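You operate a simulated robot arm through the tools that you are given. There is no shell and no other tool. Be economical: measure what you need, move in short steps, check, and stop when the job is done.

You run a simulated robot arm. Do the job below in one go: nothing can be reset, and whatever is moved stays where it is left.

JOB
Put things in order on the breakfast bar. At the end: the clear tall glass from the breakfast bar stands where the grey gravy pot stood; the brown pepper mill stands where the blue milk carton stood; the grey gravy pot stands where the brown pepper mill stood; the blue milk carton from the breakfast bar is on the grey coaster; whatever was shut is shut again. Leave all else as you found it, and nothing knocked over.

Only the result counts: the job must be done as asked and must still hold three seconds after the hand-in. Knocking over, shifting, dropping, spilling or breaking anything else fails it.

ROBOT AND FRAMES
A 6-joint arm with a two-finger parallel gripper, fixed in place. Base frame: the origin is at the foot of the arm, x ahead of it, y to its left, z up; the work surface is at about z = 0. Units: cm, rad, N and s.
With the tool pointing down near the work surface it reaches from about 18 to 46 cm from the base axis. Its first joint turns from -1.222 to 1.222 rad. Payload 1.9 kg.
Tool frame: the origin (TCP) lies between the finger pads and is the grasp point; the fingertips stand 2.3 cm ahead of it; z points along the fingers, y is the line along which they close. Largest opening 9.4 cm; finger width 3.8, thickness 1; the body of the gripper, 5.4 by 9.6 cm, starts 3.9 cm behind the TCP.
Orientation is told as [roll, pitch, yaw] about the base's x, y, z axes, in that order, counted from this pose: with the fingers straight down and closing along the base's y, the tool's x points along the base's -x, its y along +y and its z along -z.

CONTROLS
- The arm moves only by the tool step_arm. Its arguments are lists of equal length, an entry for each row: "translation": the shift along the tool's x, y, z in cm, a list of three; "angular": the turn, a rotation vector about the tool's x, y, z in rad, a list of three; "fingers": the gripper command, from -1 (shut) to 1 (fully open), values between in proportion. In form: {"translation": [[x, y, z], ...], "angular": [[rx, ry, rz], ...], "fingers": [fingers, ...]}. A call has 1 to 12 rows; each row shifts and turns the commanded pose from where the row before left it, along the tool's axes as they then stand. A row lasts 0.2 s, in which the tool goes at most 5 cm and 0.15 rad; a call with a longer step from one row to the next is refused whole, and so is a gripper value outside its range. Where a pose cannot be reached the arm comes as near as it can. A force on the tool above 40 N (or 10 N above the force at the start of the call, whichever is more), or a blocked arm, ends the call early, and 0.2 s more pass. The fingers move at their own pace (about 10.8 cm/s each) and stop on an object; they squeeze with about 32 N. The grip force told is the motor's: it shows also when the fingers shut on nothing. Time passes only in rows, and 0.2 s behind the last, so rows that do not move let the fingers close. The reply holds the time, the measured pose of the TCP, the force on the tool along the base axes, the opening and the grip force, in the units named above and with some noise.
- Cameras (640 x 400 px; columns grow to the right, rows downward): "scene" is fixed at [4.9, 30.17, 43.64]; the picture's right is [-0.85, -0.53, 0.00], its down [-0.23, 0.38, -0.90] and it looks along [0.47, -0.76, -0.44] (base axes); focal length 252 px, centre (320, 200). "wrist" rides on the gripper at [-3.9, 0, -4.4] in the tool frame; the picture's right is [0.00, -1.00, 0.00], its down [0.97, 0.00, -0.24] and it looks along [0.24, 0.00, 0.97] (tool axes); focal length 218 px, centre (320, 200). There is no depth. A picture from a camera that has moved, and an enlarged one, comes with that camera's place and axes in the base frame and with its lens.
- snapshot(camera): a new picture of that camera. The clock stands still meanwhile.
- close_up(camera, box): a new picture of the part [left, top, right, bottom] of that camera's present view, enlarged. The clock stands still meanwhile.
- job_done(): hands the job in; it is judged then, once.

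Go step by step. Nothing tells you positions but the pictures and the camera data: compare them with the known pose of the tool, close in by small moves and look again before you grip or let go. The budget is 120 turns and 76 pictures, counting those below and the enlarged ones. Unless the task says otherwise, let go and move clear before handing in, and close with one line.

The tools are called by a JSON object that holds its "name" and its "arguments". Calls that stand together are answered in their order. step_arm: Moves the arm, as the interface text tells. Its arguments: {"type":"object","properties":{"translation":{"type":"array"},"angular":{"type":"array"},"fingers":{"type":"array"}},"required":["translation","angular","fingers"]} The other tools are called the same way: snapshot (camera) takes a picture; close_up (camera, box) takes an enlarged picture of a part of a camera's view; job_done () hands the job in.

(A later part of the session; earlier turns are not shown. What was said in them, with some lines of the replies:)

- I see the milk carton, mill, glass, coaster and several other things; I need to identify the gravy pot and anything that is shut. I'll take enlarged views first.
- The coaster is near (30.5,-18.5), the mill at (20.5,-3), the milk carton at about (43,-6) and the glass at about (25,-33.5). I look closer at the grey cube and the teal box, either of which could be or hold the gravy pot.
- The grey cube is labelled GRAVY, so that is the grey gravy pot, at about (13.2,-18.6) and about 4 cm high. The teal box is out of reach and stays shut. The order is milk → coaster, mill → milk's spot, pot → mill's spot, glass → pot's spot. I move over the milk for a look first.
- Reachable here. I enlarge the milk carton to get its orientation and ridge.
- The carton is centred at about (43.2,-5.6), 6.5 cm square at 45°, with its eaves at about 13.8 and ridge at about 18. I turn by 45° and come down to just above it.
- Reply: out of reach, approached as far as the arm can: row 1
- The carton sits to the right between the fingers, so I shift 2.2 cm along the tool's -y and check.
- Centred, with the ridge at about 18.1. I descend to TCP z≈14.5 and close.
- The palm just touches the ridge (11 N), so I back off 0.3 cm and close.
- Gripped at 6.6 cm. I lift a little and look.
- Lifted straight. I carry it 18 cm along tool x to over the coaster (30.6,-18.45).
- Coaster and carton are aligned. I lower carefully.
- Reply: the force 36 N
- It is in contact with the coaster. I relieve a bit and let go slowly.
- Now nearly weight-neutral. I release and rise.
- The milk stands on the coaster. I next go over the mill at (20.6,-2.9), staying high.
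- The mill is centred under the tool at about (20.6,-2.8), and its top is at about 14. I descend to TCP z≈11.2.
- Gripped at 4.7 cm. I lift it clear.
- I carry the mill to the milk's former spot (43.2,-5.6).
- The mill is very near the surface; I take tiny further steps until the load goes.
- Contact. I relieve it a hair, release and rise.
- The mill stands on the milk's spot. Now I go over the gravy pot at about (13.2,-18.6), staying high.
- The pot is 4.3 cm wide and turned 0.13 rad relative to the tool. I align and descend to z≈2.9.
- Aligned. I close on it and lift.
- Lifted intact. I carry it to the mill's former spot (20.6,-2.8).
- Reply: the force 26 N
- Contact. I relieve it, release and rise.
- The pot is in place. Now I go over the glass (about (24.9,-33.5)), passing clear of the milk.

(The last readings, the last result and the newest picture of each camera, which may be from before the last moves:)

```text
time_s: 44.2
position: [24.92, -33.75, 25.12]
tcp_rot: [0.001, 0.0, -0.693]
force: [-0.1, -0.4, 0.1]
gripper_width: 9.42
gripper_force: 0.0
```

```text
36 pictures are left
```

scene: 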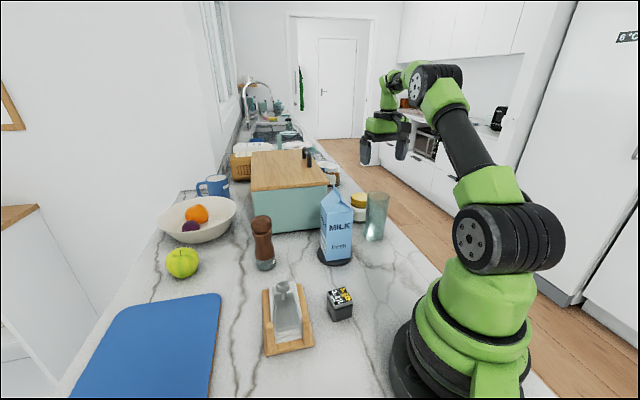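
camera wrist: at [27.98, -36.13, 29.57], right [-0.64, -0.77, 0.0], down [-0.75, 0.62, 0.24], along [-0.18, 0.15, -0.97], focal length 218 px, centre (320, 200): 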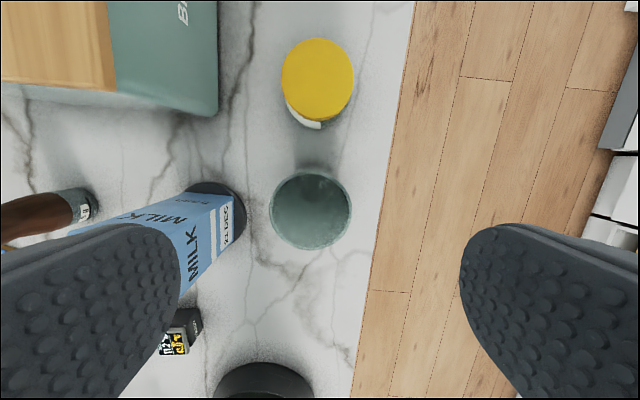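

{"name": "close_up", "arguments": {"camera": "wrist", "box": [250, 150, 370, 260]}}

{"name": "close_up", "arguments": {"camera": "scene", "box": [335, 180, 405, 250]}}

```text
3.64 times, centred on (310, 205) of wrist
camera zoom: at [27.98, -36.13, 29.57], right [-0.64, -0.77, 0.0], down [-0.75, 0.62, 0.24], along [-0.18, 0.15, -0.97], focal length 794 px, centre (356, 182)
```

zoom: 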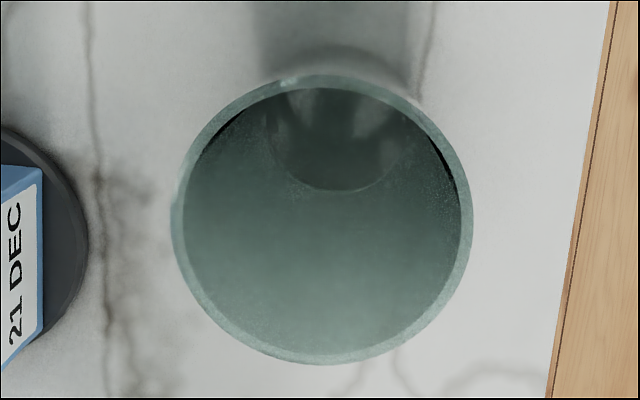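

```text
5.71 times, centred on (370, 215) of scene
camera zoom: at [4.9, 30.17, 43.64], right [-0.85, -0.53, 0.0], down [-0.23, 0.38, -0.9], along [0.47, -0.76, -0.44], focal length 1443 px, centre (34, 114)
```

zoom: 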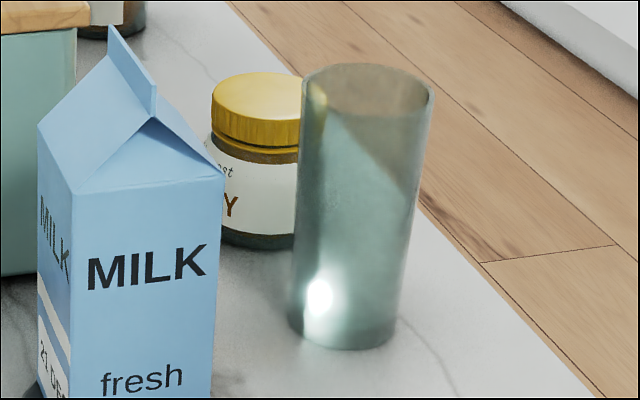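

The glass axis is about (24.5,-32.4) and its rim is at about 13.7. I shift and come to just above the rim.

{"name": "step_arm", "arguments": {"translation": [[1.0, 0.75, 0], [0, 0, 4], [0, 0, 4], [0, 0, 0.4], [0, 0, 0]], "angular": [[0, 0, 0], [0, 0, 0], [0, 0, 0], [0, 0, 0], [0, 0, 0]], "fingers": [1, 1, 1, 1, 1]}}

{"name": "snapshot", "arguments": {"camera": "wrist"}}

{"name": "close_up", "arguments": {"camera": "scene", "box": [325, 140, 425, 250]}}

```text
time_s: 45.4
position: [24.76, -32.33, 16.63]
tcp_rot: [0.002, 0.0, -0.69]
force: [-0.6, 0.5, 0.5]
gripper_width: 9.38
gripper_force: 0.1
```

```text
33 pictures are left
camera wrist: at [27.76, -34.85, 21.16], right [-0.64, -0.77, 0.0], down [-0.75, 0.62, 0.24], along [-0.18, 0.15, -0.97], focal length 218 px, centre (320, 200)
```

wrist: 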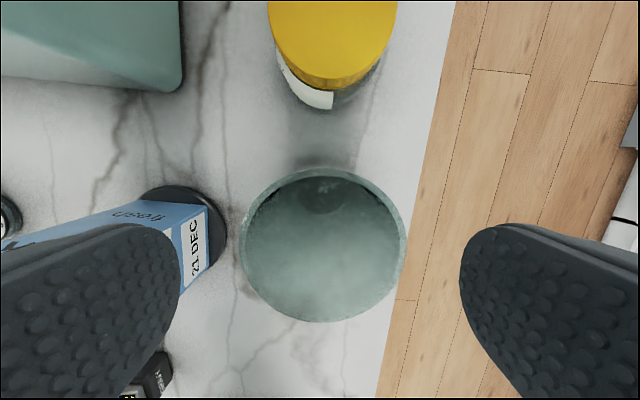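

```text
3.64 times, centred on (375, 195) of scene
camera zoom: at [4.9, 30.17, 43.64], right [-0.85, -0.53, 0.0], down [-0.23, 0.38, -0.9], along [0.47, -0.76, -0.44], focal length 918 px, centre (120, 218)
```

zoom: 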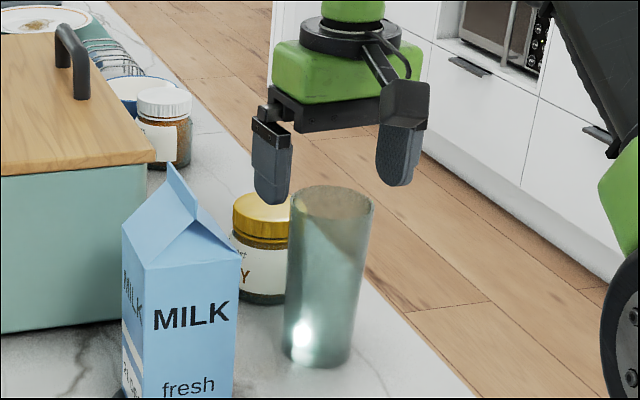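

Well centred. I descend to z≈10.6 and close gently.

{"name": "step_arm", "arguments": {"translation": [[-0.2, -0.1, 0], [0, 0, 3], [0, 0, 2], [0, 0, 1], [0, 0, 0]], "angular": [[0, 0, 0], [0, 0, 0], [0, 0, 0], [0, 0, 0], [0, 0, 0]], "fingers": [1, 1, 1, 1, 1]}}

{"name": "step_arm", "arguments": {"translation": [[0, 0, 0], [0, 0, 0], [0, 0, 0], [0, 0, 0], [0, 0, 0]], "angular": [[0, 0, 0], [0, 0, 0], [0, 0, 0], [0, 0, 0], [0, 0, 0]], "fingers": [0.6, 0.4, 0.2, -0.2, -1]}}

{"name": "close_up", "arguments": {"camera": "scene", "box": [325, 140, 425, 250]}}

```text
time_s: 46.6
position: [24.92, -32.57, 10.68]
tcp_rot: [0.002, 0.001, -0.691]
force: [-0.3, 0.4, -0.5]
gripper_width: 9.4
gripper_force: 0.1
```

```text
time_s: 47.8
position: [24.77, -32.69, 10.67]
tcp_rot: [0.002, 0.001, -0.691]
force: [0.6, 0.2, 1.7]
gripper_width: 6.21
gripper_force: 31.8
```

```text
3.64 times, centred on (375, 195) of scene
camera zoom: at [4.9, 30.17, 43.64], right [-0.85, -0.53, 0.0], down [-0.23, 0.38, -0.9], along [0.47, -0.76, -0.44], focal length 918 px, centre (120, 218)
```

zoom: 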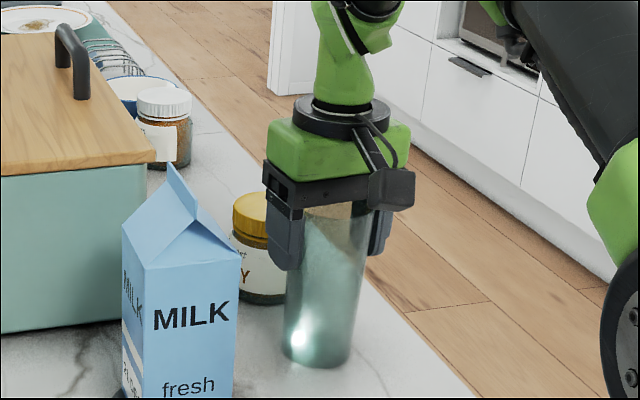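

Gripped. I lift and carry to the pot's former spot (13.4,-18.45).

{"name": "step_arm", "arguments": {"translation": [[0, 0, -1], [0, 0, -2], [0, 0, -2], [0, 0, 0]], "angular": [[0, 0, 0], [0, 0, 0], [0, 0, 0], [0, 0, 0]], "fingers": [-1, -1, -1, -1]}}

{"name": "step_arm", "arguments": {"translation": [[3.56, 0.716, 0], [3.56, 0.716, 0], [3.56, 0.716, 0], [3.56, 0.716, 0], [3.56, 0.716, 0], [0, 0, 0], [0, 0, 0]], "angular": [[0, 0, 0], [0, 0, 0], [0, 0, 0], [0, 0, 0], [0, 0, 0], [0, 0, 0], [0, 0, 0]], "fingers": [-1, -1, -1, -1, -1, -1, -1]}}

{"name": "close_up", "arguments": {"camera": "scene", "box": [320, 140, 460, 310]}}

```text
time_s: 48.8
position: [24.77, -32.71, 15.68]
tcp_rot: [0.0, -0.001, -0.692]
force: [-0.4, 0.0, -2.5]
gripper_width: 6.23
gripper_force: 31.8
```

```text
time_s: 50.4
position: [13.42, -18.6, 15.69]
tcp_rot: [0.001, 0.0, -0.692]
force: [-0.2, 0.3, -1.7]
gripper_width: 6.24
gripper_force: 32.5
```

```text
2.35 times, centred on (390, 225) of scene
camera zoom: at [4.9, 30.17, 43.64], right [-0.85, -0.53, 0.0], down [-0.23, 0.38, -0.9], along [0.47, -0.76, -0.44], focal length 594 px, centre (155, 141)
```

zoom: 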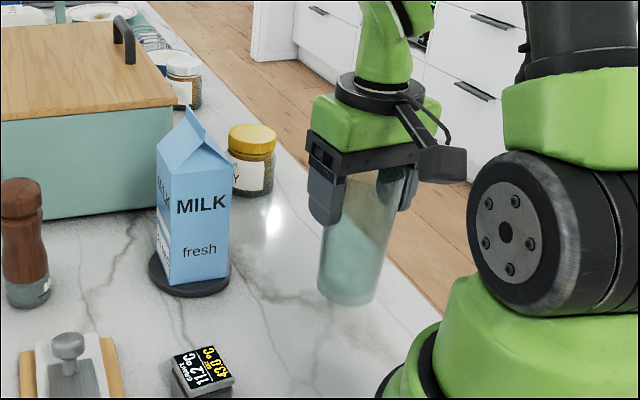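

{"name": "step_arm", "arguments": {"translation": [[0, 0.08, 2], [0, 0, 2], [0, 0, 0.7], [0, 0, 0.1], [0, 0, 0], [0, 0, 0]], "angular": [[0, 0, 0], [0, 0, 0], [0, 0, 0], [0, 0, 0], [0, 0, 0], [0, 0, 0]], "fingers": [-1, -1, -1, -1, -1, -1]}}

{"name": "step_arm", "arguments": {"translation": [[0, 0, 0.08], [0, 0, 0], [0, 0, 0]], "angular": [[0, 0, 0], [0, 0, 0], [0, 0, 0]], "fingers": [-1, -1, -1]}}

{"name": "close_up", "arguments": {"camera": "scene", "box": [340, 180, 440, 310]}}

```text
time_s: 51.8
position: [13.36, -18.45, 10.78]
tcp_rot: [0.001, 0.0, -0.692]
force: [-0.2, 1.0, -1.6]
gripper_width: 6.18
gripper_force: 31.2
```

```text
time_s: 52.6
position: [13.53, -18.45, 10.75]
tcp_rot: [0.002, 0.001, -0.691]
force: [-0.3, -0.4, -2.0]
gripper_width: 6.19
gripper_force: 31.7
```

```text
3.08 times, centred on (390, 245) of scene
camera zoom: at [4.9, 30.17, 43.64], right [-0.85, -0.53, 0.0], down [-0.23, 0.38, -0.9], along [0.47, -0.76, -0.44], focal length 777 px, centre (105, 62)
```

zoom: 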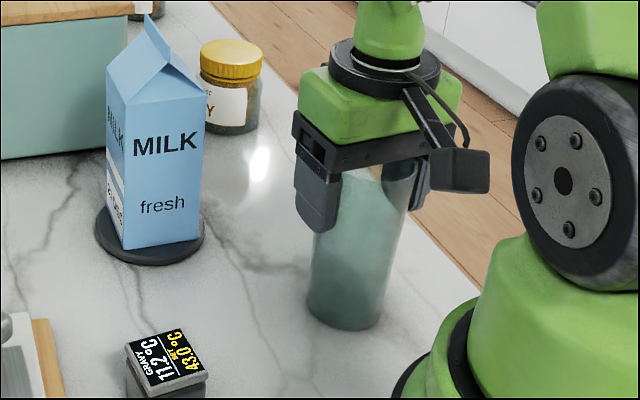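

{"name": "step_arm", "arguments": {"translation": [[0, 0, 0.06], [0, 0, 0], [0, 0, 0]], "angular": [[0, 0, 0], [0, 0, 0], [0, 0, 0]], "fingers": [-1, -1, -1]}}

```text
time_s: 53.4
position: [13.52, -18.44, 10.73]
tcp_rot: [0.003, 0.0, -0.69]
force: [-0.3, 0.3, -2.2]
gripper_width: 6.21
gripper_force: 32.1
```

{"name": "step_arm", "arguments": {"translation": [[0, 0, 0.06], [0, 0, 0], [0, 0, 0]], "angular": [[0, 0, 0], [0, 0, 0], [0, 0, 0]], "fingers": [-1, -1, -1]}}

```text
time_s: 54.2
position: [13.45, -18.31, 10.65]
tcp_rot: [0.002, -0.001, -0.692]
force: [1.4, 3.6, 23.4]
gripper_width: 6.19
gripper_force: 32.2
```

Contact. I relieve it, release gradually, and rise.

{"name": "step_arm", "arguments": {"translation": [[0, 0, -0.06], [0, 0, 0], [0, 0, 0], [0, 0, 0], [0, 0, 0], [0, 0, -1], [0, 0, -3], [0, 0, -4], [0, 0, -4], [0, 0, 0]], "angular": [[0, 0, 0], [0, 0, 0], [0, 0, 0], [0, 0, 0], [0, 0, 0], [0, 0, 0], [0, 0, 0], [0, 0, 0], [0, 0, 0], [0, 0, 0]], "fingers": [-1, 0.4, 0.8, 1, 1, 1, 1, 1, 1, 1]}}

{"name": "snapshot", "arguments": {"camera": "scene"}}

{"name": "snapshot", "arguments": {"camera": "wrist"}}

{"name": "close_up", "arguments": {"camera": "scene", "box": [230, 180, 430, 320]}}

```text
time_s: 56.4
position: [13.36, -18.43, 22.79]
tcp_rot: [0.002, 0.0, -0.692]
force: [-0.6, -0.6, 0.0]
gripper_width: 9.41
gripper_force: 0.0
```

```text
28 pictures are left
```

scene: 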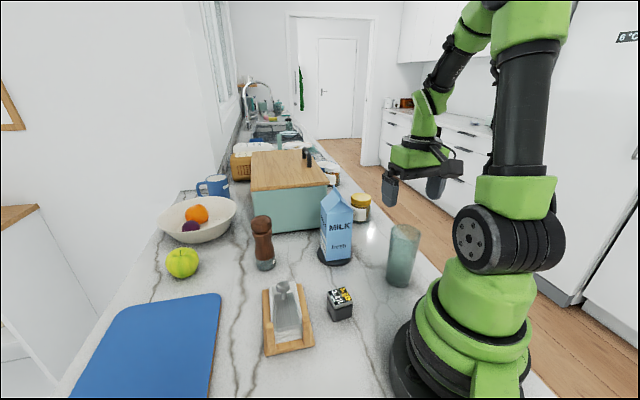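

```text
27 pictures are left
camera wrist: at [16.41, -20.95, 27.32], right [-0.64, -0.77, 0.0], down [-0.75, 0.62, 0.24], along [-0.18, 0.15, -0.97], focal length 218 px, centre (320, 200)
```

wrist: 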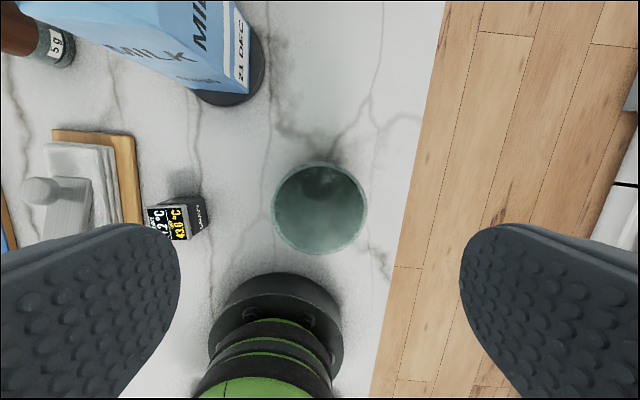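

```text
2.86 times, centred on (330, 250) of scene
camera zoom: at [4.9, 30.17, 43.64], right [-0.85, -0.53, 0.0], down [-0.23, 0.38, -0.9], along [0.47, -0.76, -0.44], focal length 722 px, centre (291, 57)
```

zoom: 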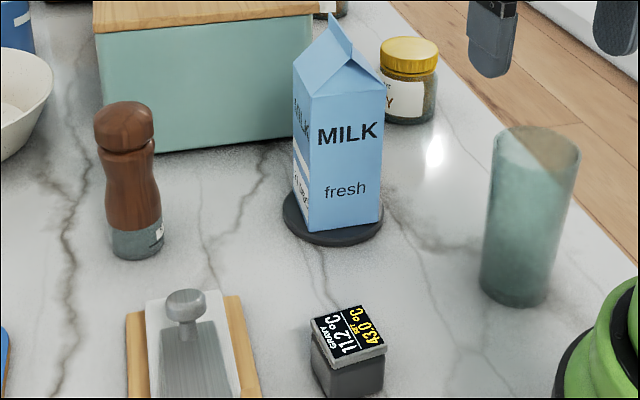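

All four things look placed. One last check that the pot's display is unchanged (the wrist view seemed to read differently).

{"name": "close_up", "arguments": {"camera": "scene", "box": [315, 275, 365, 330]}}

```text
7.27 times, centred on (340, 302) of scene
camera zoom: at [4.9, 30.17, 43.64], right [-0.85, -0.53, 0.0], down [-0.23, 0.38, -0.9], along [0.47, -0.76, -0.44], focal length 1836 px, centre (174, -546)
```

zoom: 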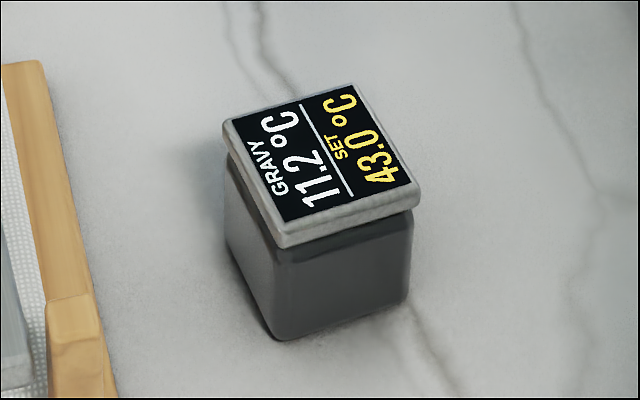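

The display is unchanged, everything is upright in its place, and the gripper is clear. I hand in.

{"name": "job_done", "arguments": {}}

```text
The job is handed in.
```

The job is handed in: the milk is on the coaster, the mill where the milk stood, the gravy pot where the mill stood, and the glass where the pot stood, with the teal box never opened and nothing else moved.
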